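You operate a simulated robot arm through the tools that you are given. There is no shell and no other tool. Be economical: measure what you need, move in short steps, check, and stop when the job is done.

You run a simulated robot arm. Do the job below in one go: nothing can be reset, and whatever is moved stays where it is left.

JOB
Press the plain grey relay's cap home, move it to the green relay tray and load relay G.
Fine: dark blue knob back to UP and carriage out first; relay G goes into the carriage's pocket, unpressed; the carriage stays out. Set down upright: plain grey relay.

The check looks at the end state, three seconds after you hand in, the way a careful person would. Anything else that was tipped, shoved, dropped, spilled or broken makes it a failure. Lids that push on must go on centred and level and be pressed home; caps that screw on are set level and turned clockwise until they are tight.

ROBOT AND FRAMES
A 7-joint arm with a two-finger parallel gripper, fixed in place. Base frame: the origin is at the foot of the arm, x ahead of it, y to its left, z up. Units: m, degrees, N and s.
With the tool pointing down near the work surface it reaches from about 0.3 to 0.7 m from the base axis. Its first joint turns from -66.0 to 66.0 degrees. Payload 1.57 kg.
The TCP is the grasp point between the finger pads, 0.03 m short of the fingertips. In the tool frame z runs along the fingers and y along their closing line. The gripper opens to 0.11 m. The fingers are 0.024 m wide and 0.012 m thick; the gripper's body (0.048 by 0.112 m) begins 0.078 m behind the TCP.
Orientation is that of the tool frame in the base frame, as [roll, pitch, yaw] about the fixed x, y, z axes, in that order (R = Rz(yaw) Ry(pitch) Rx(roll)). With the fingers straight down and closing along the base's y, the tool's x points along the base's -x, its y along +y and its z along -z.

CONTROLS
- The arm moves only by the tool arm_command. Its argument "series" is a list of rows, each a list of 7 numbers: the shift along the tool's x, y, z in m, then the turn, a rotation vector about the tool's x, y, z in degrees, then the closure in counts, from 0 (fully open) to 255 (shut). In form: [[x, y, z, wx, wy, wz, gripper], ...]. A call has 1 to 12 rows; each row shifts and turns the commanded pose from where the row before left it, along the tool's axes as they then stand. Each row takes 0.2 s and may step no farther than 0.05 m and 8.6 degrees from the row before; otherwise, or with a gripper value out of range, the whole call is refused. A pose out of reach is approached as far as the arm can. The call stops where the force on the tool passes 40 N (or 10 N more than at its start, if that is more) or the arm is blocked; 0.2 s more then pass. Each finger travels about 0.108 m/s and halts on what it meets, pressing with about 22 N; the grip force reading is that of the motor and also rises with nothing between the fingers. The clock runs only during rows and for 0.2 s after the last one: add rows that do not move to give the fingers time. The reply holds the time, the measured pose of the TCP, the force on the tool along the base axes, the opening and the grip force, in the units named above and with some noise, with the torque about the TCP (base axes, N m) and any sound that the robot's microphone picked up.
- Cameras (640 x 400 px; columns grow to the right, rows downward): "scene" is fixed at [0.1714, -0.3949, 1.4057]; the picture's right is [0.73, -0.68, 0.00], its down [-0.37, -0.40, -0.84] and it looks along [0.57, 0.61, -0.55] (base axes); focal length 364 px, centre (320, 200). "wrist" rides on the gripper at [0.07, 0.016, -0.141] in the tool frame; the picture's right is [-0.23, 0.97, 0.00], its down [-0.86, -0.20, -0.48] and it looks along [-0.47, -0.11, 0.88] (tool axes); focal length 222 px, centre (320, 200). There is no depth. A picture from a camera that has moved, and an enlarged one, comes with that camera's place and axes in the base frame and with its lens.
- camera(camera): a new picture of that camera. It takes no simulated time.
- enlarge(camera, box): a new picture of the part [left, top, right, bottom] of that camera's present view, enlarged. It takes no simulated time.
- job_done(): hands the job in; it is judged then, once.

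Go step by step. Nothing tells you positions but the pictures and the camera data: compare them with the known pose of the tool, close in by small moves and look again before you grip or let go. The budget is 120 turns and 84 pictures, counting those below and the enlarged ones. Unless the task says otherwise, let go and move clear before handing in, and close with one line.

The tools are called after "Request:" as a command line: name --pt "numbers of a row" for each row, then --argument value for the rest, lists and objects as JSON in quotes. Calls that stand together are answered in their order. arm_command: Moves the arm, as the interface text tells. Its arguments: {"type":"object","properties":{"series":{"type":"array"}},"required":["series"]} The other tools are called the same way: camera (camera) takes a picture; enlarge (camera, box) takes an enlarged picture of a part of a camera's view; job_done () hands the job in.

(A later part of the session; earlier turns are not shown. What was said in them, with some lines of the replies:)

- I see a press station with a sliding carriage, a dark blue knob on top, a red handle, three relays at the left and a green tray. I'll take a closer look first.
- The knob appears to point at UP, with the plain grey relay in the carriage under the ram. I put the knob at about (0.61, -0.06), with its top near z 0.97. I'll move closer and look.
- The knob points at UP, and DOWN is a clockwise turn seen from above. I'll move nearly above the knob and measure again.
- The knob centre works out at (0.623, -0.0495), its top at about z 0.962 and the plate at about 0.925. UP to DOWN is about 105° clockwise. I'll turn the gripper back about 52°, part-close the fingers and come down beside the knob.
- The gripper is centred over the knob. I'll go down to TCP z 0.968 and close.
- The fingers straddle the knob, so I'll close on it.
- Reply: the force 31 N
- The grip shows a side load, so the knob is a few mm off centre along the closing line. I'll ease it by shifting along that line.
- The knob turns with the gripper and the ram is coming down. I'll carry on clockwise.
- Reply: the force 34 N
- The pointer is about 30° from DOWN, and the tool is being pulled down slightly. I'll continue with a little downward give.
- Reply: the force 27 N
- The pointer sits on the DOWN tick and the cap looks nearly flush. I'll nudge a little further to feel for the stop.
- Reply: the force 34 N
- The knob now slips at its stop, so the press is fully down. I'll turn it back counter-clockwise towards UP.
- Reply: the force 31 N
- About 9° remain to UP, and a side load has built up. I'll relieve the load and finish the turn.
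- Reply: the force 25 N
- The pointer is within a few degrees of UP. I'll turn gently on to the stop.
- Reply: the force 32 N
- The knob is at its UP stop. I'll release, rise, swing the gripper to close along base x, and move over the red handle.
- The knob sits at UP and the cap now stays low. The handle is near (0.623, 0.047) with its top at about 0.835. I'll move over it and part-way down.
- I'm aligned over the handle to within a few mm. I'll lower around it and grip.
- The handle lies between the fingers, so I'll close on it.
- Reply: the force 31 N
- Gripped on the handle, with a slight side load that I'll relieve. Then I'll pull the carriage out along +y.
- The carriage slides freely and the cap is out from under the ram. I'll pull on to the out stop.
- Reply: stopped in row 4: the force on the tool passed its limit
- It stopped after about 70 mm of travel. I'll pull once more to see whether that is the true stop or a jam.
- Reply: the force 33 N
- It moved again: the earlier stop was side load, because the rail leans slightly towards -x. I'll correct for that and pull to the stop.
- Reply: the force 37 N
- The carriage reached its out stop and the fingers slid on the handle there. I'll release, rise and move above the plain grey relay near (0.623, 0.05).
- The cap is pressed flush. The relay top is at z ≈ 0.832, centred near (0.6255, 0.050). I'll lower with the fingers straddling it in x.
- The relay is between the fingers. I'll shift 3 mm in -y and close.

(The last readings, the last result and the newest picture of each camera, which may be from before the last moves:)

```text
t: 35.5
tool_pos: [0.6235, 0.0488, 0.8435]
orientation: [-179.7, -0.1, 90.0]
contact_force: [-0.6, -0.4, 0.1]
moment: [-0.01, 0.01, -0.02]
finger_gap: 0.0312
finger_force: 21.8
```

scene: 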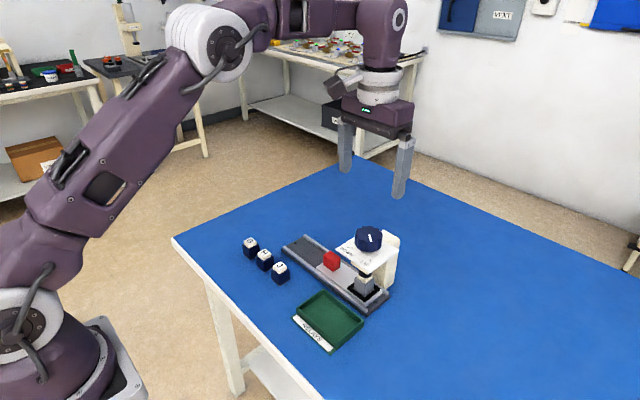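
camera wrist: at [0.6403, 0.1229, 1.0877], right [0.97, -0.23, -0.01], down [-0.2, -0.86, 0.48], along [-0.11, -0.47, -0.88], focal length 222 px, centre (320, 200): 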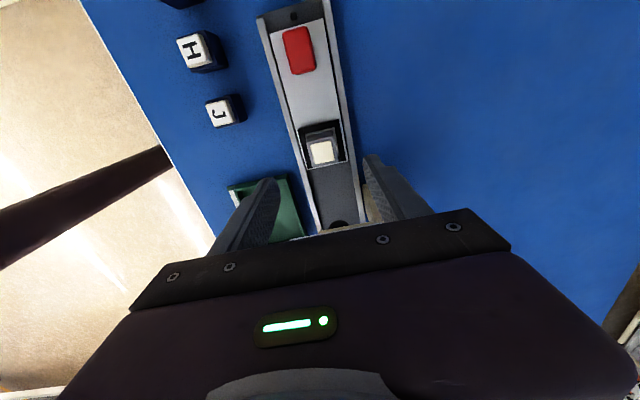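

It's gripped at 31 mm with no side load. I'll lift it straight up out of the pocket.

Request:
arm_command --pt "0 0 0 0 0 0 230" --pt "0 0 -0.01 0 0 0 230" --pt "0 0 -0.02 0 0 0 230" --pt "0 0 -0.03 0 0 0 230" --pt "0 0 -0.03 0 0 0 230" --pt "0 0 0 0 0 0 230"

Request:
enlarge --camera "scene" --box '[270, 180, 390, 350]'

Request:
camera --camera "wrist"

```text
t: 36.9
tool_pos: [0.6252, 0.0479, 0.9346]
orientation: [-179.7, 0.0, 90.0]
contact_force: [0.7, -0.3, 0.3]
moment: [0.0, 0.04, -0.01]
finger_gap: 0.0108
finger_force: 0.1
```

```text
2.35 times, centred on (330, 265) of scene
camera zoom: at [0.1714, -0.3949, 1.4057], right [0.73, -0.68, 0.0], down [-0.37, -0.4, -0.84], along [0.57, 0.61, -0.55], focal length 857 px, centre (296, 47)
```

zoom: 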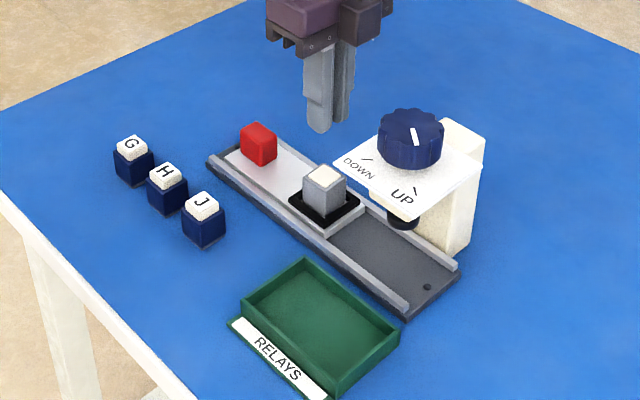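

```text
41 pictures are left
camera wrist: at [0.6421, 0.1176, 1.0769], right [0.97, -0.23, -0.01], down [-0.2, -0.86, 0.48], along [-0.11, -0.47, -0.88], focal length 222 px, centre (320, 200)
```

wrist: 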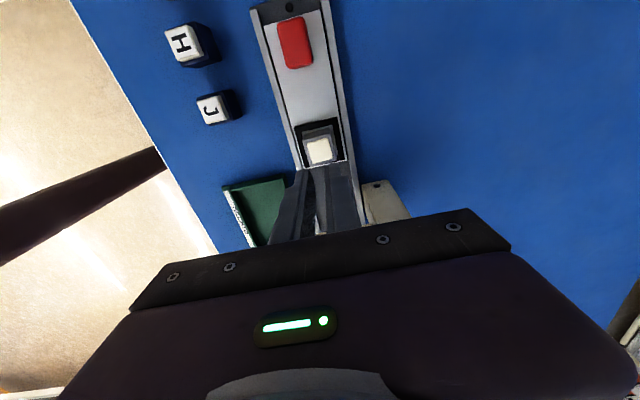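

The relay slipped out of a light grip and is still upright in the pocket. I'll open, go a little deeper, and close harder this time.

Request:
arm_command --pt "0 0 0 0 0 0 100" --pt "0.003 0 0 0 0 0 100" --pt "0 0 0.03 0 0 0 100" --pt "0 0 0.03 0 0 0 100" --pt "0 0 0.03 0 0 0 100" --pt "0 0 0.006 0 0 0 100" --pt "0 0 0 0 0 0 100"

Request:
enlarge --camera "scene" --box '[290, 235, 350, 285]'

```text
t: 38.5
tool_pos: [0.6256, 0.0517, 0.8368]
orientation: [-179.7, 0.0, 90.0]
contact_force: [1.0, 1.0, 0.2]
moment: [0.0, 0.01, 0.0]
finger_gap: 0.0673
finger_force: 0.0
```

```text
8.00 times, centred on (320, 260) of scene
camera zoom: at [0.1714, -0.3949, 1.4057], right [0.73, -0.68, 0.0], down [-0.37, -0.4, -0.84], along [0.57, 0.61, -0.55], focal length 2913 px, centre (320, -280)
```

zoom: 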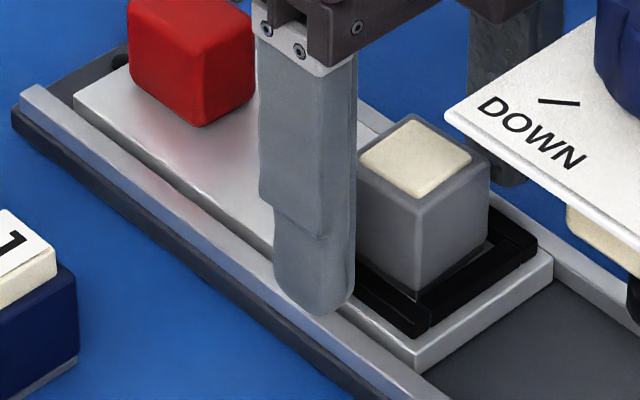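

Request:
arm_command --pt "-0.004 0 0 0 0 0 120" --pt "0 0 0 0 0 0 180" --pt "0 0 0 0 0 0 255" --pt "0 0 0 0 0 0 255" --pt "0 0 0 0 0 0 255"

Request:
enlarge --camera "wrist" --box '[220, 80, 420, 240]'

```text
t: 39.7
tool_pos: [0.6257, 0.0475, 0.8383]
orientation: [-179.5, 0.0, 90.0]
contact_force: [1.4, 0.6, -2.6]
moment: [0.25, -0.25, -0.12]
finger_gap: 0.0518
finger_force: 44.8
```

```text
2.50 times, centred on (320, 160) of wrist
camera zoom: at [0.6422, 0.1177, 0.9795], right [0.97, -0.23, -0.01], down [-0.2, -0.86, 0.48], along [-0.11, -0.47, -0.88], focal length 555 px, centre (320, 300)
```

zoom: 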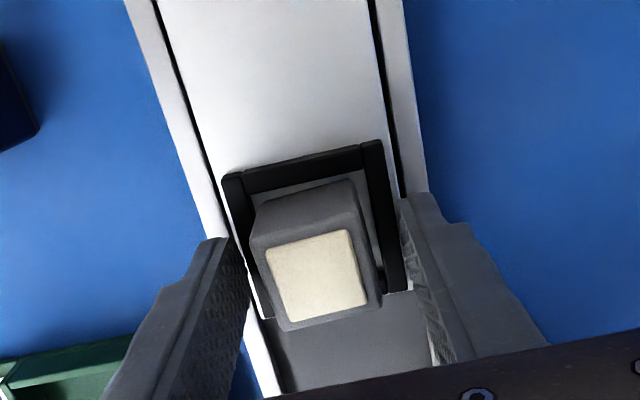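

The fingers closed on the pocket frame this time. I'll open, rise 6 mm so the tips clear the frame, and grip the relay firmly.

Request:
arm_command --pt "0 0 0 0 0 0 100" --pt "0 0 -0.004 0 0 0 100" --pt "0 0 -0.002 0 0 0 120" --pt "0 0 0 0 0 0 180" --pt "0 0 0 0 0 0 255" --pt "0 0 0 0 0 0 255" --pt "0 0 0 0 0 0 255"

Request:
enlarge --camera "wrist" --box '[220, 80, 420, 240]'

```text
t: 41.3
tool_pos: [0.6258, 0.0479, 0.844]
orientation: [-179.5, 0.0, 90.0]
contact_force: [-0.9, 0.5, 0.6]
moment: [-0.02, 0.02, -0.02]
finger_gap: 0.031
finger_force: 22.5
```

```text
2.50 times, centred on (320, 160) of wrist
camera zoom: at [0.6422, 0.1181, 0.986], right [0.97, -0.23, -0.01], down [-0.2, -0.86, 0.48], along [-0.11, -0.47, -0.88], focal length 555 px, centre (320, 300)
```

zoom: 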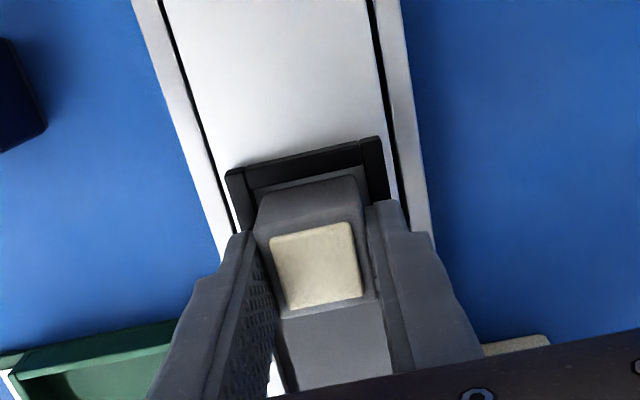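

Request:
arm_command --pt "0 0 -0.002 0 0 0 255" --pt "0 0 -0.003 0 0 0 255" --pt "0 0 -0.003 0 0 0 255" --pt "0 0 0 0 0 0 255"

Request:
enlarge --camera "wrist" --box '[220, 80, 420, 240]'

```text
t: 42.3
tool_pos: [0.6249, 0.0486, 0.8516]
orientation: [-179.6, 0.1, 90.0]
contact_force: [-0.3, 0.2, -1.6]
moment: [0.01, 0.04, -0.01]
finger_gap: 0.031
finger_force: 21.8
```

```text
2.50 times, centred on (320, 160) of wrist
camera zoom: at [0.6417, 0.1187, 0.9935], right [0.97, -0.23, -0.01], down [-0.2, -0.86, 0.48], along [-0.11, -0.47, -0.88], focal length 555 px, centre (320, 300)
```

zoom: 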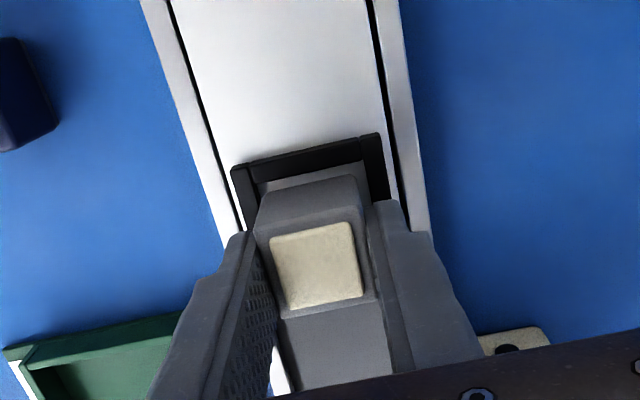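

The relay is moving with the fingers now. I'll keep lifting slowly.

Request:
arm_command --pt "0 0 -0.005 0 0 0 255" --pt "0 0 -0.006 0 0 0 255" --pt "0 0 -0.008 0 0 0 255" --pt "0 0 -0.01 0 0 0 255" --pt "0 0 -0.01 0 0 0 255" --pt "0 0 -0.01 0 0 0 255" --pt "0 0 0 0 0 0 255"

Request:
enlarge --camera "scene" --box '[230, 200, 410, 350]'

```text
t: 43.9
tool_pos: [0.6263, 0.0487, 0.9]
orientation: [-179.5, -0.1, 90.0]
contact_force: [0.8, 0.1, -0.4]
moment: [-0.01, 0.01, 0.02]
finger_gap: 0.0311
finger_force: 22.1
```

```text
2.67 times, centred on (320, 275) of scene
camera zoom: at [0.1714, -0.3949, 1.4057], right [0.73, -0.68, 0.0], down [-0.37, -0.4, -0.84], along [0.57, 0.61, -0.55], focal length 971 px, centre (320, 0)
```

zoom: 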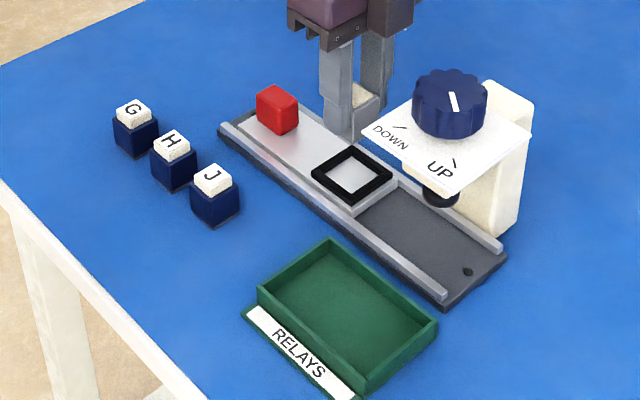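

The relay is free and held upright. The tray centre is near (0.529, -0.046). I'll move away from the press in -x first, then turn the gripper to close along y.

Request:
arm_command --pt "0 0 -0.015 0 0 0 255" --pt "0 0 -0.015 0 0 0 255" --pt "0 -0.02 0 0 0 0 255" --pt "0 -0.02 0 0 0 0 255" --pt "0 -0.02 0 0 0 0 255" --pt "0 -0.02 0 0 0 0 255" --pt "0 -0.017 0 0 0 0 255" --pt "0 0 0 0 0 0 255"

Request:
arm_command --pt "0 0 0 0 0 -8.2 255" --pt "0 0 0 0 0 -8.2 255" --pt "0 0 0 0 0 -8.2 255" --pt "0 0 0 0 0 -8.2 255" --pt "0 0 0 0 0 -8.2 255" --pt "0 0 0 0 0 -8.2 255" --pt "0 0 0 0 0 -8.2 255" --pt "0 0 0 0 0 -8.2 255" --pt "0 0 0 0 0 -8.2 255" --pt "0 0 0 0 0 -8.2 255" --pt "0 0 0 0 0 -8 255"

Request:
camera --camera "wrist"

```text
t: 45.7
tool_pos: [0.5286, 0.048, 0.9328]
orientation: [-179.6, 0.0, 90.0]
contact_force: [0.0, 0.6, -1.3]
moment: [0.01, 0.01, 0.0]
finger_gap: 0.0311
finger_force: 22.2
```

```text
t: 48.1
tool_pos: [0.5283, 0.0489, 0.9307]
orientation: [-179.9, -0.3, -179.8]
contact_force: [-0.5, 0.6, -0.6]
moment: [-0.01, 0.02, 0.01]
finger_gap: 0.0312
finger_force: 21.8
```

```text
35 pictures are left
camera wrist: at [0.4594, 0.0645, 1.0734], right [0.23, 0.97, 0.0], down [0.86, -0.2, 0.47], along [0.46, -0.11, -0.88], focal length 222 px, centre (320, 200)
```

wrist: 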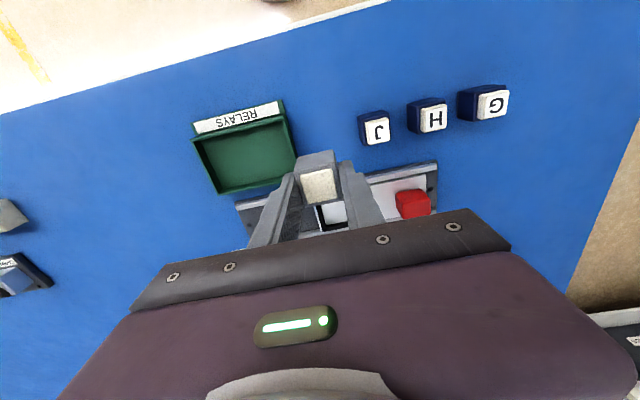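

The wrist view confirms the tray centre at about (0.526, -0.047). I'll move over it and take a look before lowering.

Request:
arm_command --pt "0.002 -0.02 0 0 0 0 255" --pt "0 -0.02 0 0 0 0 255" --pt "0 -0.02 0 0 0 0 255" --pt "0 -0.02 0 0 0 0 255" --pt "0 -0.015 0 0 0 0 255" --pt "0 0 0.02 0 0 0 255" --pt "0 0 0.02 0 0 0 255" --pt "0 0 0 0 0 0 255"

Request:
camera --camera "wrist"

Request:
enlarge --camera "scene" --box '[260, 230, 410, 360]'

```text
t: 49.9
tool_pos: [0.5265, -0.0469, 0.8913]
orientation: [180.0, -0.4, -179.9]
contact_force: [0.2, -0.2, -0.5]
moment: [0.0, -0.01, 0.0]
finger_gap: 0.031
finger_force: 21.7
```

```text
34 pictures are left
camera wrist: at [0.4579, -0.0296, 1.0336], right [0.23, 0.97, 0.0], down [0.86, -0.2, 0.47], along [0.46, -0.11, -0.88], focal length 222 px, centre (320, 200)
```

wrist: 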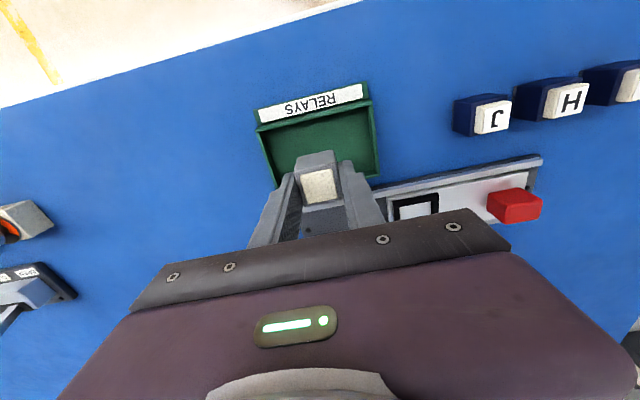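

```text
3.08 times, centred on (335, 295) of scene
camera zoom: at [0.1714, -0.3949, 1.4057], right [0.73, -0.68, 0.0], down [-0.37, -0.4, -0.84], along [0.57, 0.61, -0.55], focal length 1120 px, centre (274, -92)
```

zoom: 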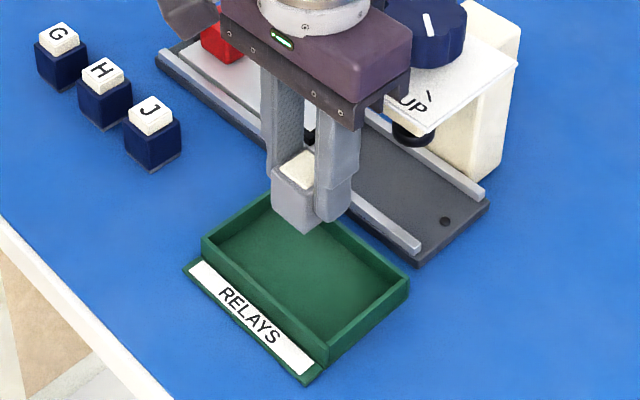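

The relay is over the tray interior. I'll lower it to just above the floor.

Request:
arm_command --pt "0 0 0.015 0 0 0 255" --pt "0 0 0.015 0 0 0 255" --pt "0 0 0.015 0 0 0 255" --pt "0 0 0.01 0 0 0 255" --pt "0 0 0 0 0 0 255"

Request:
enlarge --camera "scene" --box '[280, 250, 380, 350]'

```text
t: 51.1
tool_pos: [0.5247, -0.0461, 0.8364]
orientation: [180.0, -0.5, 180.0]
contact_force: [-0.1, 0.3, -0.9]
moment: [-0.01, -0.01, -0.05]
finger_gap: 0.0311
finger_force: 22.4
```

```text
4.00 times, centred on (330, 300) of scene
camera zoom: at [0.1714, -0.3949, 1.4057], right [0.73, -0.68, 0.0], down [-0.37, -0.4, -0.84], along [0.57, 0.61, -0.55], focal length 1456 px, centre (280, -200)
```

zoom: 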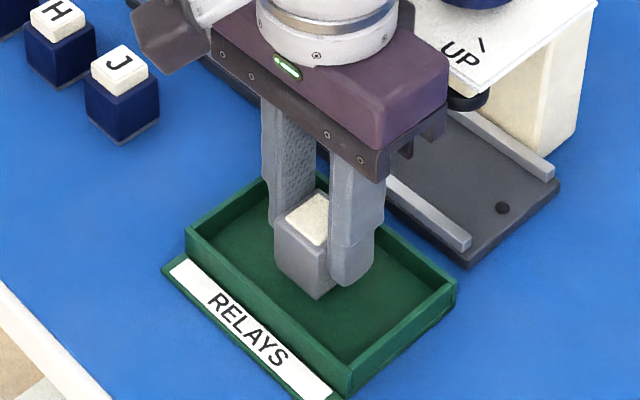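

Request:
arm_command --pt "0 0 0.003 0 0 0 255" --pt "0 0 0.002 0 0 0 255" --pt "0 0 0 0 0 0 255"

Request:
arm_command --pt "0 0 0.002 0 0 0 255" --pt "0 0 0 0 0 0 255"

```text
t: 51.9
tool_pos: [0.5259, -0.0457, 0.8317]
orientation: [-180.0, -0.3, -180.0]
contact_force: [0.2, -0.6, -1.5]
moment: [-0.01, -0.02, 0.04]
finger_gap: 0.0313
finger_force: 22.0
```

```text
t: 52.5
tool_pos: [0.5252, -0.0462, 0.8297]
orientation: [179.9, -0.3, -180.0]
contact_force: [-0.1, 0.2, -0.7]
moment: [-0.02, 0.01, -0.03]
finger_gap: 0.0309
finger_force: 22.5
```

No contact yet, so I'll keep lowering in 2 mm steps.

Request:
arm_command --pt "0 0 0.002 0 0 0 255" --pt "0 0 0 0 0 0 255"

Request:
arm_command --pt "0 0 0.0015 0 0 0 255" --pt "0 0 0 0 0 0 255"

Request:
enlarge --camera "scene" --box '[310, 270, 370, 330]'

```text
t: 53.1
tool_pos: [0.5258, -0.0465, 0.8277]
orientation: [179.9, -0.4, 179.9]
contact_force: [-3.3, -0.6, 17.4]
moment: [0.01, -0.04, 0.01]
finger_gap: 0.0314
finger_force: 22.0
```

```text
t: 53.7
tool_pos: [0.5249, -0.0475, 0.8256]
orientation: [-180.0, -0.2, 180.0]
contact_force: [0.6, -0.3, 17.5]
moment: [0.0, -0.09, 0.02]
finger_gap: 0.0312
finger_force: 21.5
```

```text
6.67 times, centred on (340, 300) of scene
camera zoom: at [0.1711, -0.3949, 1.4057], right [0.73, -0.68, 0.0], down [-0.37, -0.4, -0.84], along [0.57, 0.61, -0.55], focal length 2428 px, centre (187, -467)
```

zoom: 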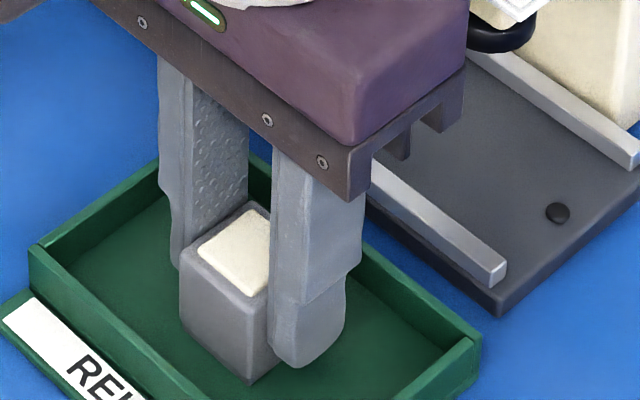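

The relay rests on the tray floor. I'll open a little and rise straight up.

Request:
arm_command --pt "0 0 -0.001 0 0 0 200" --pt "0 0 0 0 0 0 160" --pt "0 0 0 0 0 0 130" --pt "0 0 0 0 0 0 130" --pt "0 0 -0.02 0 0 0 130" --pt "0 0 -0.03 0 0 0 130" --pt "0 0 -0.04 0 0 0 130" --pt "0 0 -0.04 0 0 0 130" --pt "0 0.03 0 0 0 0 130" --pt "0 0.04 0 0 0 0 100"

Request:
enlarge --camera "scene" --box '[230, 220, 410, 360]'

Request:
camera --camera "wrist"

```text
t: 55.9
tool_pos: [0.5254, 0.0219, 0.9575]
orientation: [180.0, -0.4, 180.0]
contact_force: [1.0, -0.2, -0.3]
moment: [-0.05, 0.01, -0.02]
finger_gap: 0.0671
finger_force: 0.0
```

```text
2.86 times, centred on (320, 290) of scene
camera zoom: at [0.1713, -0.3949, 1.4057], right [0.73, -0.68, 0.0], down [-0.37, -0.4, -0.84], along [0.57, 0.61, -0.55], focal length 1040 px, centre (320, -57)
```

zoom: 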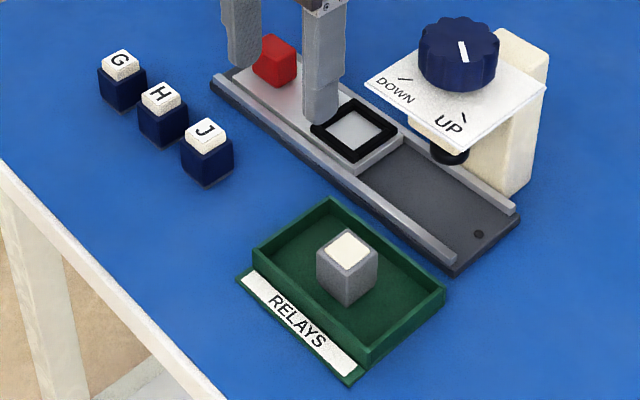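

```text
29 pictures are left
camera wrist: at [0.4559, 0.0385, 1.0994], right [0.23, 0.97, 0.0], down [0.86, -0.2, 0.47], along [0.46, -0.11, -0.88], focal length 222 px, centre (320, 200)
```

wrist: 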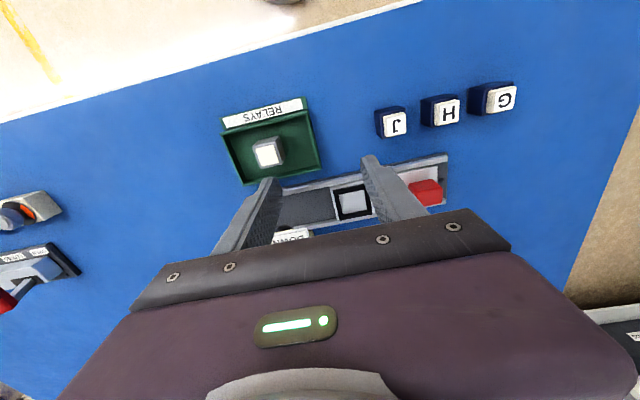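

The plain relay stands upright in the tray. Next I'll move over relay G, near (0.522, 0.233), and turn the gripper to close along x, clear of H.

Request:
arm_command --pt "0 0.042 0 0 0 0 100" --pt "0 0.042 0 0 0 0 100" --pt "0 0.042 0 0 0 0 100" --pt "0 0.042 0 0 0 0 100" --pt "0.003 0.042 0 0 0 0 100" --pt "0 0 0 0 0 8.2 100" --pt "0 0 0 0 0 8.2 100" --pt "0 0 0 0 0 8.2 100" --pt "0 0 0 0 0 8.2 100" --pt "0 0 0 0 0 8.2 100" --pt "0 0 0 0 0 8.2 100"

Request:
arm_command --pt "0 0 0 0 0 8.2 100" --pt "0 0 0 0 0 8.2 100" --pt "0 0 0 0 0 8.2 100" --pt "0 0 0 0 0 8.2 100" --pt "0 0 0 0 0 8 100" --pt "0 0 0 0 0 0 100"

Request:
camera --camera "wrist"

Request:
enlarge --camera "scene" --box '[210, 160, 330, 300]'

```text
t: 58.3
tool_pos: [0.5231, 0.2328, 0.9578]
orientation: [-179.8, -0.2, 130.5]
contact_force: [-0.2, -0.4, -0.3]
moment: [-0.01, 0.02, -0.01]
finger_gap: 0.0667
finger_force: 0.0
```

```text
t: 59.7
tool_pos: [0.5234, 0.2338, 0.9559]
orientation: [-179.6, 0.0, 89.9]
contact_force: [0.6, 0.1, 0.5]
moment: [0.0, 0.03, 0.0]
finger_gap: 0.0668
finger_force: 0.0
```

```text
28 pictures are left
camera wrist: at [0.5404, 0.3035, 1.0982], right [0.97, -0.23, -0.01], down [-0.2, -0.85, 0.48], along [-0.12, -0.47, -0.88], focal length 222 px, centre (320, 200)
```

wrist: 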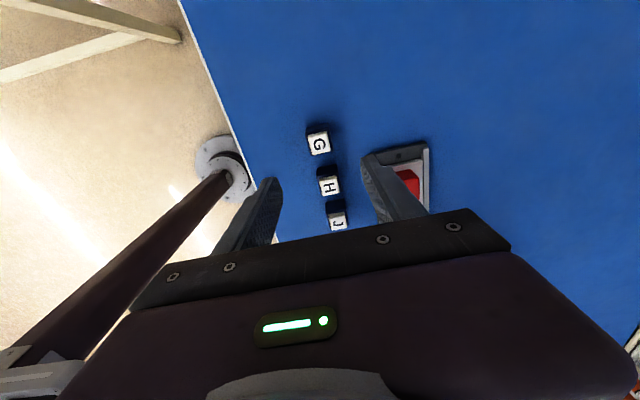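

```text
2.86 times, centred on (270, 230) of scene
camera zoom: at [0.1714, -0.3949, 1.4057], right [0.73, -0.68, 0.0], down [-0.37, -0.4, -0.84], along [0.57, 0.61, -0.55], focal length 1040 px, centre (463, 114)
```

zoom: 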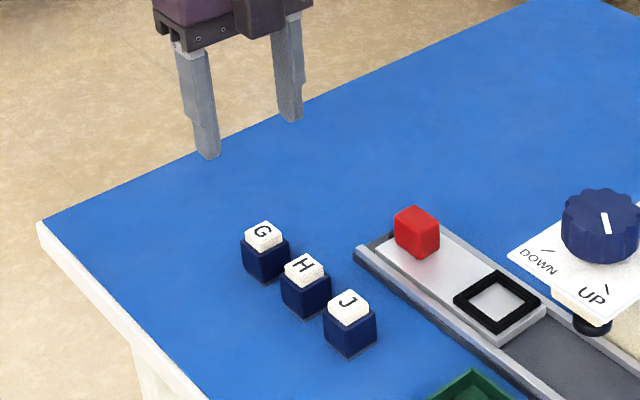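

Request:
arm_command --pt "0 -0.002 0.03 0 0 0 100" --pt "0 0 0.03 0 0 0 100" --pt "0 0 0 0 0 0 100"

Request:
enlarge --camera "wrist" --box '[220, 80, 420, 240]'

Request:
enlarge --camera "scene" --box '[220, 200, 300, 280]'

```text
t: 60.5
tool_pos: [0.5207, 0.2342, 0.8964]
orientation: [-179.6, -0.1, 90.0]
contact_force: [-0.6, 0.0, 0.6]
moment: [0.01, 0.02, 0.0]
finger_gap: 0.067
finger_force: 0.0
```

```text
2.50 times, centred on (320, 160) of wrist
camera zoom: at [0.5374, 0.3043, 1.0387], right [0.97, -0.23, -0.01], down [-0.2, -0.86, 0.48], along [-0.11, -0.47, -0.88], focal length 555 px, centre (320, 300)
```

zoom: 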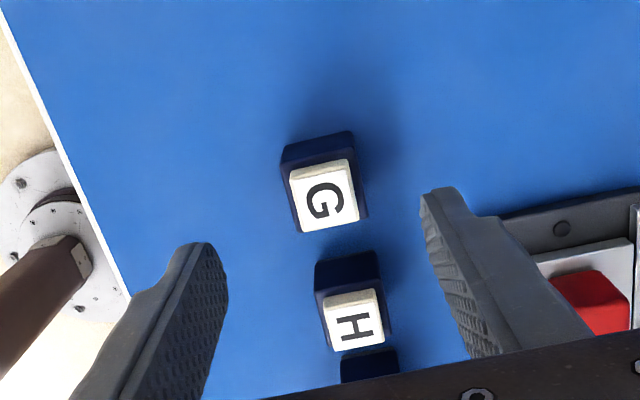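

```text
5.00 times, centred on (260, 240) of scene
camera zoom: at [0.1714, -0.3949, 1.4057], right [0.73, -0.68, 0.0], down [-0.37, -0.4, -0.84], along [0.57, 0.61, -0.55], focal length 1821 px, centre (620, 0)
```

zoom: 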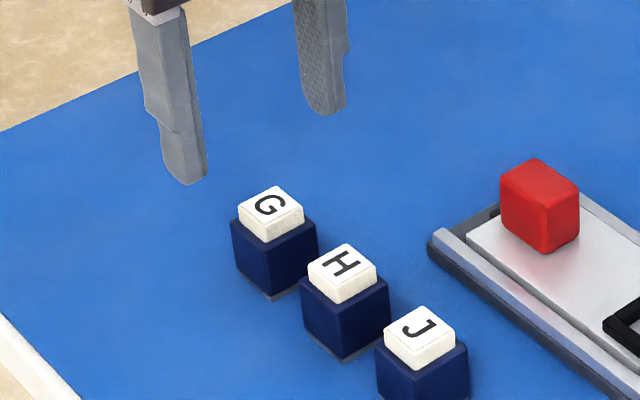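

G is square to the base axes at about (0.5225, 0.236), with its cap top near 0.82. I'll lower the fingers around its body.

Request:
arm_command --pt "0.002 0.002 0.025 0 0 0 100" --pt "0 0 0.025 0 0 0 100" --pt "0 0 0.019 0 0 0 100" --pt "0 0 0 0 0 0 100"

Request:
enlarge --camera "wrist" --box '[220, 80, 420, 240]'

Request:
enlarge --camera "scene" --box '[220, 200, 300, 280]'

```text
t: 61.5
tool_pos: [0.5216, 0.2352, 0.827]
orientation: [-179.7, 0.0, 89.9]
contact_force: [-0.1, -0.8, -1.1]
moment: [0.02, -0.04, 0.0]
finger_gap: 0.0669
finger_force: 0.0
```

```text
2.50 times, centred on (320, 160) of wrist
camera zoom: at [0.5387, 0.3057, 0.9694], right [0.97, -0.23, -0.01], down [-0.2, -0.86, 0.48], along [-0.11, -0.47, -0.88], focal length 555 px, centre (320, 300)
```

zoom: 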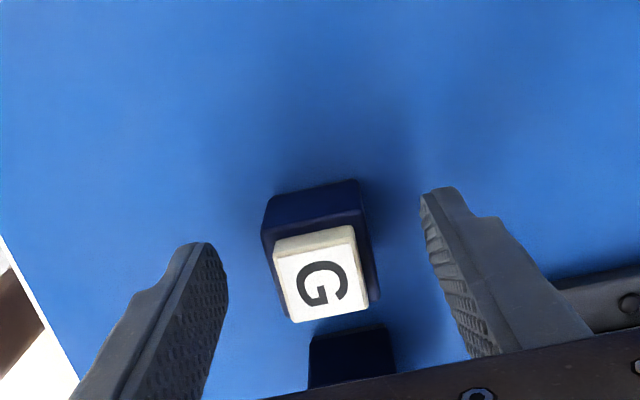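

```text
5.00 times, centred on (260, 240) of scene
camera zoom: at [0.1714, -0.3949, 1.4057], right [0.73, -0.68, 0.0], down [-0.37, -0.4, -0.84], along [0.57, 0.61, -0.55], focal length 1821 px, centre (620, 0)
```

zoom: 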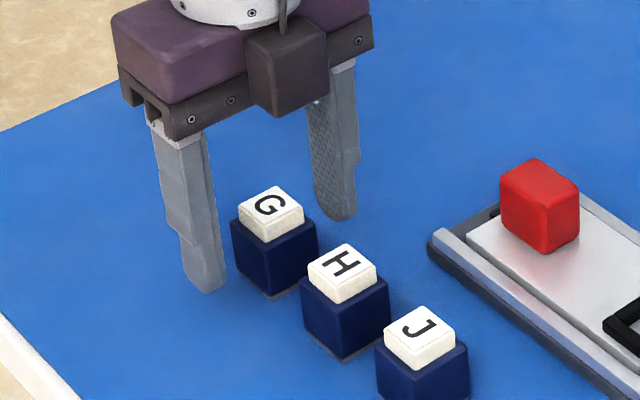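

G is centred between the fingers. I'll close and lift slowly.

Request:
arm_command --pt "0 0 0 0 0 0 140" --pt "0 0 0 0 0 0 200" --pt "0 0 0 0 0 0 255" --pt "0 0 0 0 0 0 255" --pt "0 0 -0.003 0 0 0 255" --pt "0 0 -0.004 0 0 0 255" --pt "0 0 -0.005 0 0 0 255" --pt "0 0 0 0 0 0 255"

Request:
enlarge --camera "scene" --box '[220, 200, 300, 280]'

```text
t: 63.3
tool_pos: [0.5221, 0.2344, 0.84]
orientation: [-179.6, 0.0, 89.9]
contact_force: [0.0, -0.1, -0.5]
moment: [0.02, -0.03, 0.0]
finger_gap: 0.0309
finger_force: 22.0
```

```text
5.00 times, centred on (260, 240) of scene
camera zoom: at [0.1714, -0.3949, 1.4057], right [0.73, -0.68, 0.0], down [-0.37, -0.4, -0.84], along [0.57, 0.61, -0.55], focal length 1821 px, centre (620, 0)
```

zoom: 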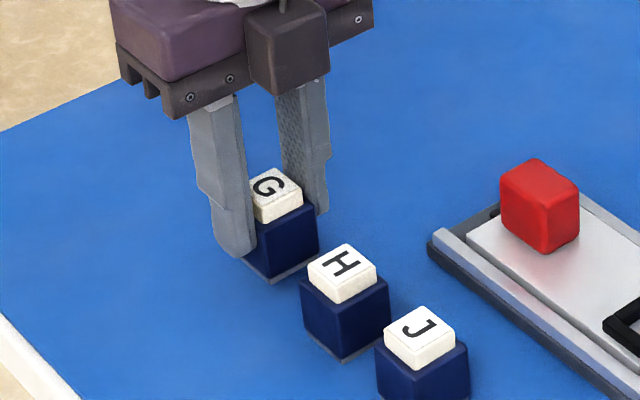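

G is held, and H and J haven't moved. I'll lift and carry it above the pocket at about (0.6255, 0.048).

Request:
arm_command --pt "0 0 -0.015 0 0 0 255" --pt "0 0 -0.02 0 0 0 255" --pt "0 0 -0.025 0 0 0 255" --pt "0 0 -0.02 0 0 0 255" --pt "-0.023 0.013 0 0 0 0 255" --pt "-0.023 0.013 0 0 0 0 255" --pt "-0.023 0.013 0 0 0 0 255" --pt "-0.023 0.013 0 0 0 0 255" --pt "-0.023 0.013 0 0 0 0 255" --pt "-0.023 0.013 0 0 0 0 255" --pt "-0.023 0.013 0 0 0 0 255" --pt "-0.023 0.0128 0 0 0 0 255"

Request:
arm_command --pt "0 0 0.015 0 0 0 255" --pt "0 0 0.015 0 0 0 255" --pt "0 0 0 0 0 0 255"

Request:
enlarge --camera "wrist" --box '[220, 80, 420, 240]'

Request:
enlarge --camera "scene" --box '[280, 220, 360, 300]'

```text
t: 65.9
tool_pos: [0.6262, 0.0502, 0.9184]
orientation: [-179.6, 0.1, 90.0]
contact_force: [0.1, -0.1, 0.1]
moment: [0.03, 0.0, 0.0]
finger_gap: 0.0312
finger_force: 22.1
```

```text
t: 66.7
tool_pos: [0.6257, 0.0532, 0.8885]
orientation: [-179.6, 0.0, 90.0]
contact_force: [-0.5, -0.9, -1.0]
moment: [-0.01, -0.02, -0.02]
finger_gap: 0.0311
finger_force: 21.6
```

```text
2.50 times, centred on (320, 160) of wrist
camera zoom: at [0.6432, 0.1218, 1.0311], right [0.97, -0.23, -0.01], down [-0.2, -0.86, 0.48], along [-0.11, -0.47, -0.88], focal length 555 px, centre (320, 300)
```

zoom: 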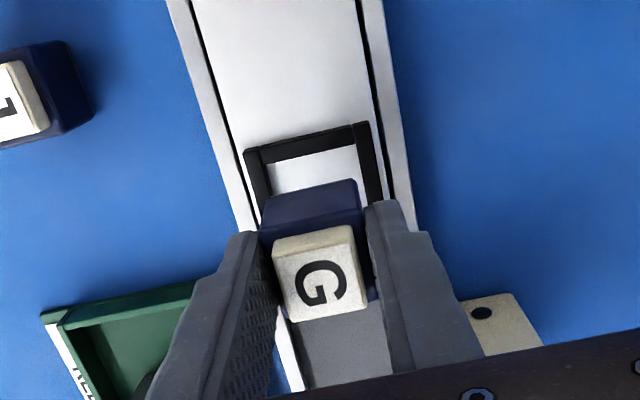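

```text
5.00 times, centred on (320, 260) of scene
camera zoom: at [0.1714, -0.3949, 1.4057], right [0.73, -0.68, 0.0], down [-0.37, -0.4, -0.84], along [0.57, 0.61, -0.55], focal length 1821 px, centre (320, -100)
```

zoom: 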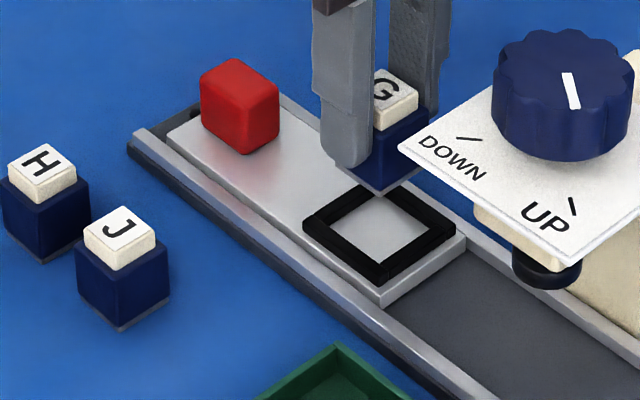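

I'm roughly over the pocket. I'll lower until the relay's bottom is just above the frame and compare the edges directly.

Request:
arm_command --pt "-0.002 0 0.012 0 0 0 255" --pt "0 0 0.012 0 0 0 255" --pt "0 0 0 0 0 0 255"

Request:
enlarge --camera "wrist" --box '[270, 110, 370, 190]'

Request:
enlarge --camera "scene" --box '[305, 240, 355, 280]'

```text
t: 67.5
tool_pos: [0.6249, 0.0483, 0.8646]
orientation: [-179.6, 0.0, 90.0]
contact_force: [-1.1, 0.1, -1.5]
moment: [-0.02, 0.0, -0.02]
finger_gap: 0.0311
finger_force: 22.3
```

```text
5.00 times, centred on (320, 150) of wrist
camera zoom: at [0.6424, 0.1193, 1.0068], right [0.97, -0.23, -0.01], down [-0.2, -0.86, 0.48], along [-0.11, -0.47, -0.88], focal length 1111 px, centre (320, 450)
```

zoom: 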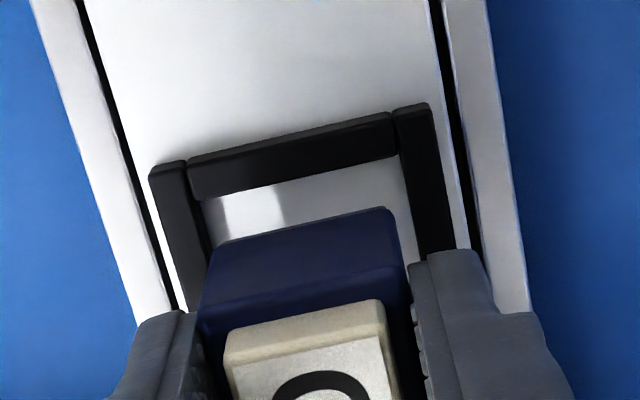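

```text
10.00 times, centred on (330, 260) of scene
camera zoom: at [0.1714, -0.3949, 1.4057], right [0.73, -0.68, 0.0], down [-0.37, -0.4, -0.84], along [0.57, 0.61, -0.55], focal length 3641 px, centre (220, -400)
```

zoom: 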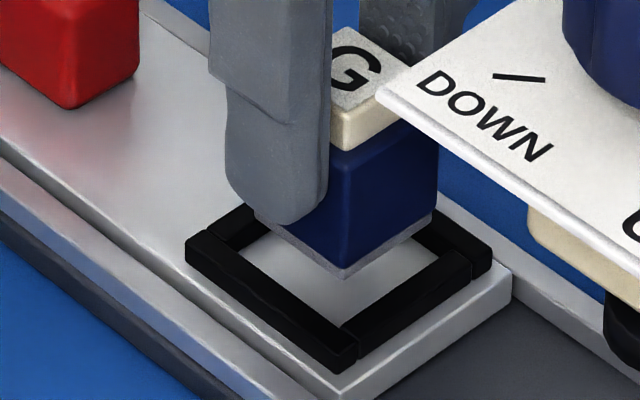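

Matching both views puts the pocket centre at (0.6265, 0.0505) and G at about (0.625, 0.0485), its bottom roughly 13 mm above the frame. I'll shift +1.5 mm in x and +2 mm in y, then lower.

Request:
arm_command --pt "0.002 0.0015 0 0 0 0 255" --pt "0 0 0.004 0 0 0 255" --pt "0 0 0.004 0 0 0 255" --pt "0 0 0 0 0 0 255"

Request:
enlarge --camera "wrist" --box '[270, 110, 370, 190]'

Request:
enlarge --camera "scene" --box '[305, 240, 355, 280]'

```text
t: 68.5
tool_pos: [0.6281, 0.05, 0.8568]
orientation: [-179.6, 0.1, 90.0]
contact_force: [-0.3, -1.4, -0.9]
moment: [-0.05, 0.0, -0.02]
finger_gap: 0.0312
finger_force: 22.4
```

```text
5.00 times, centred on (320, 150) of wrist
camera zoom: at [0.6447, 0.1211, 0.9986], right [0.97, -0.23, -0.01], down [-0.2, -0.86, 0.48], along [-0.11, -0.47, -0.88], focal length 1111 px, centre (320, 450)
```

zoom: 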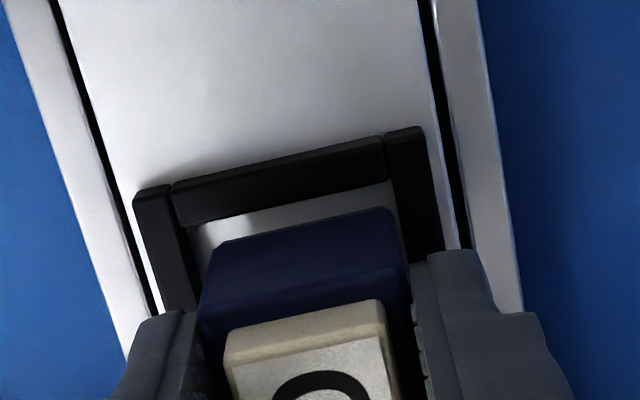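

```text
10.00 times, centred on (330, 260) of scene
camera zoom: at [0.1714, -0.3949, 1.4057], right [0.73, -0.68, 0.0], down [-0.37, -0.4, -0.84], along [0.57, 0.61, -0.55], focal length 3641 px, centre (220, -400)
```

zoom: 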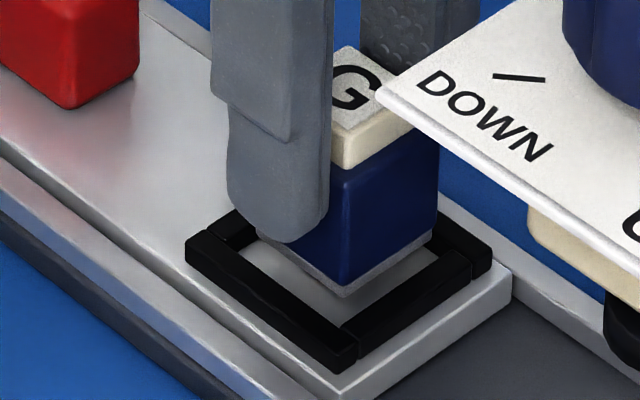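

G is centred within a millimetre or so. I'll lower it into the pocket slowly.

Request:
arm_command --pt "0 -0.0005 0.003 0 0 0 255" --pt "0 0 0.003 0 0 0 255" --pt "0 0 0.003 0 0 0 255" --pt "0 0 0 0 0 0 255"

Request:
arm_command --pt "0 0 0.002 0 0 0 255" --pt "0 0 0 0 0 0 255"

Request:
enlarge --camera "scene" --box '[305, 240, 355, 280]'

```text
t: 69.5
tool_pos: [0.6281, 0.0514, 0.8496]
orientation: [-179.7, 0.0, 90.0]
contact_force: [-5.6, -0.6, 18.9]
moment: [0.0, 0.11, 0.0]
finger_gap: 0.0313
finger_force: 22.1
```

```text
t: 70.1
tool_pos: [0.628, 0.0514, 0.8471]
orientation: [-179.9, 0.0, 89.9]
contact_force: [0.4, 0.1, 19.4]
moment: [0.0, -0.05, -0.03]
finger_gap: 0.0312
finger_force: 21.9
```

```text
10.00 times, centred on (330, 260) of scene
camera zoom: at [0.171, -0.3949, 1.4057], right [0.73, -0.68, 0.0], down [-0.37, -0.4, -0.84], along [0.57, 0.61, -0.55], focal length 3641 px, centre (220, -400)
```

zoom: 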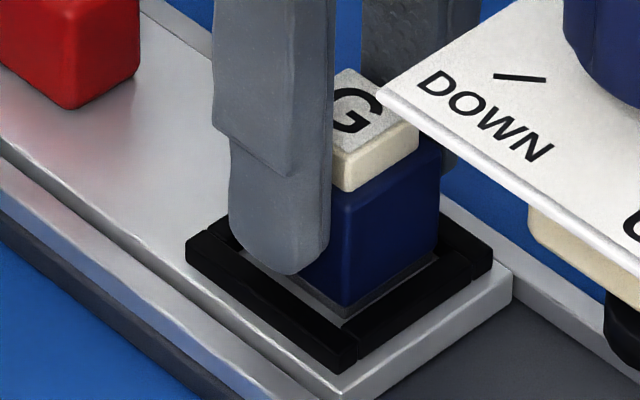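

The contact height matches the pocket floor, so G is seated with its cap still raised. I'll relieve the load, open and rise.

Request:
arm_command --pt "0 0 -0.002 0 0 0 255" --pt "0 0 0 0 0 0 200" --pt "0 0 0 0 0 0 150" --pt "0 0 0 0 0 0 110" --pt "0 0 0 0 0 0 110" --pt "0 0 -0.02 0 0 0 110" --pt "0 0 -0.03 0 0 0 110" --pt "0 0 -0.04 0 0 0 110" --pt "0 0 -0.04 0 0 0 110" --pt "0 -0.03 -0.02 0 0 0 110" --pt "0 -0.04 -0.02 0 0 0 110"

Request:
enlarge --camera "scene" --box '[290, 230, 370, 290]'

Request:
enlarge --camera "scene" --box '[220, 190, 420, 360]'

```text
t: 72.5
tool_pos: [0.5611, 0.0525, 1.02]
orientation: [-179.5, 0.0, 90.0]
contact_force: [-0.1, 0.6, -0.2]
moment: [-0.01, -0.04, 0.01]
finger_gap: 0.0626
finger_force: 0.2
```

```text
6.67 times, centred on (330, 260) of scene
camera zoom: at [0.1714, -0.3949, 1.4057], right [0.73, -0.68, 0.0], down [-0.37, -0.4, -0.84], along [0.57, 0.61, -0.55], focal length 2428 px, centre (253, -200)
```

zoom: 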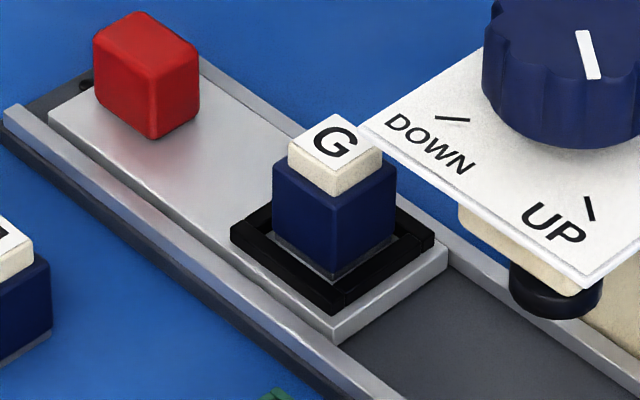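

```text
2.35 times, centred on (320, 275) of scene
camera zoom: at [0.1714, -0.3949, 1.4057], right [0.73, -0.68, 0.0], down [-0.37, -0.4, -0.84], along [0.57, 0.61, -0.55], focal length 857 px, centre (320, 24)
```

zoom: 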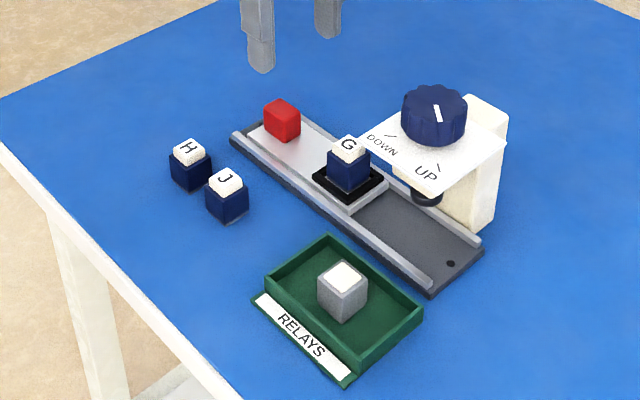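

G sits level in the pocket with its cap up. Last, I'll check the plain relay's cap in the tray.

Request:
enlarge --camera "scene" --box '[305, 285, 355, 325]'

Request:
camera --camera "wrist"

```text
10.00 times, centred on (330, 305) of scene
camera zoom: at [0.1714, -0.3949, 1.4057], right [0.73, -0.68, 0.0], down [-0.37, -0.4, -0.84], along [0.57, 0.61, -0.55], focal length 3641 px, centre (220, -850)
```

zoom: 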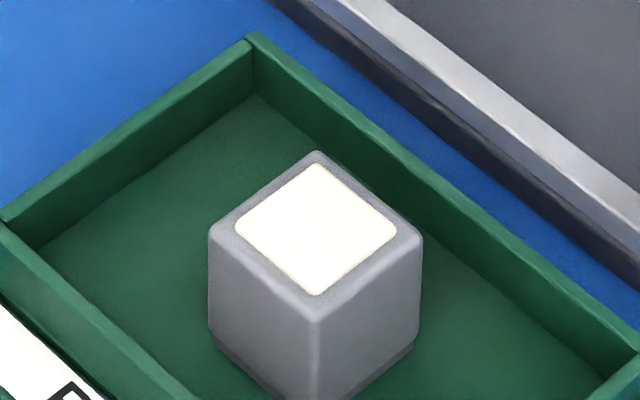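

```text
11 pictures are left
camera wrist: at [0.5783, 0.1223, 1.1612], right [0.97, -0.23, -0.01], down [-0.2, -0.86, 0.48], along [-0.11, -0.47, -0.88], focal length 222 px, centre (320, 200)
```

wrist: 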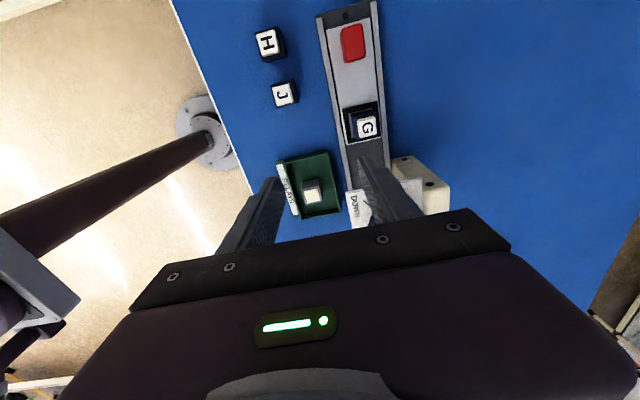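

The plain relay's cap is flush and the relay stands upright in the green tray. G is in the pocket unpressed, the carriage is out, the knob is at UP and the arm is clear, so I'm handing in.

Request:
job_done

```text
The job is handed in.
```

The plain grey relay is pressed home and upright in the green tray; relay G is in the pocket unpressed, with the carriage out and the knob at UP.
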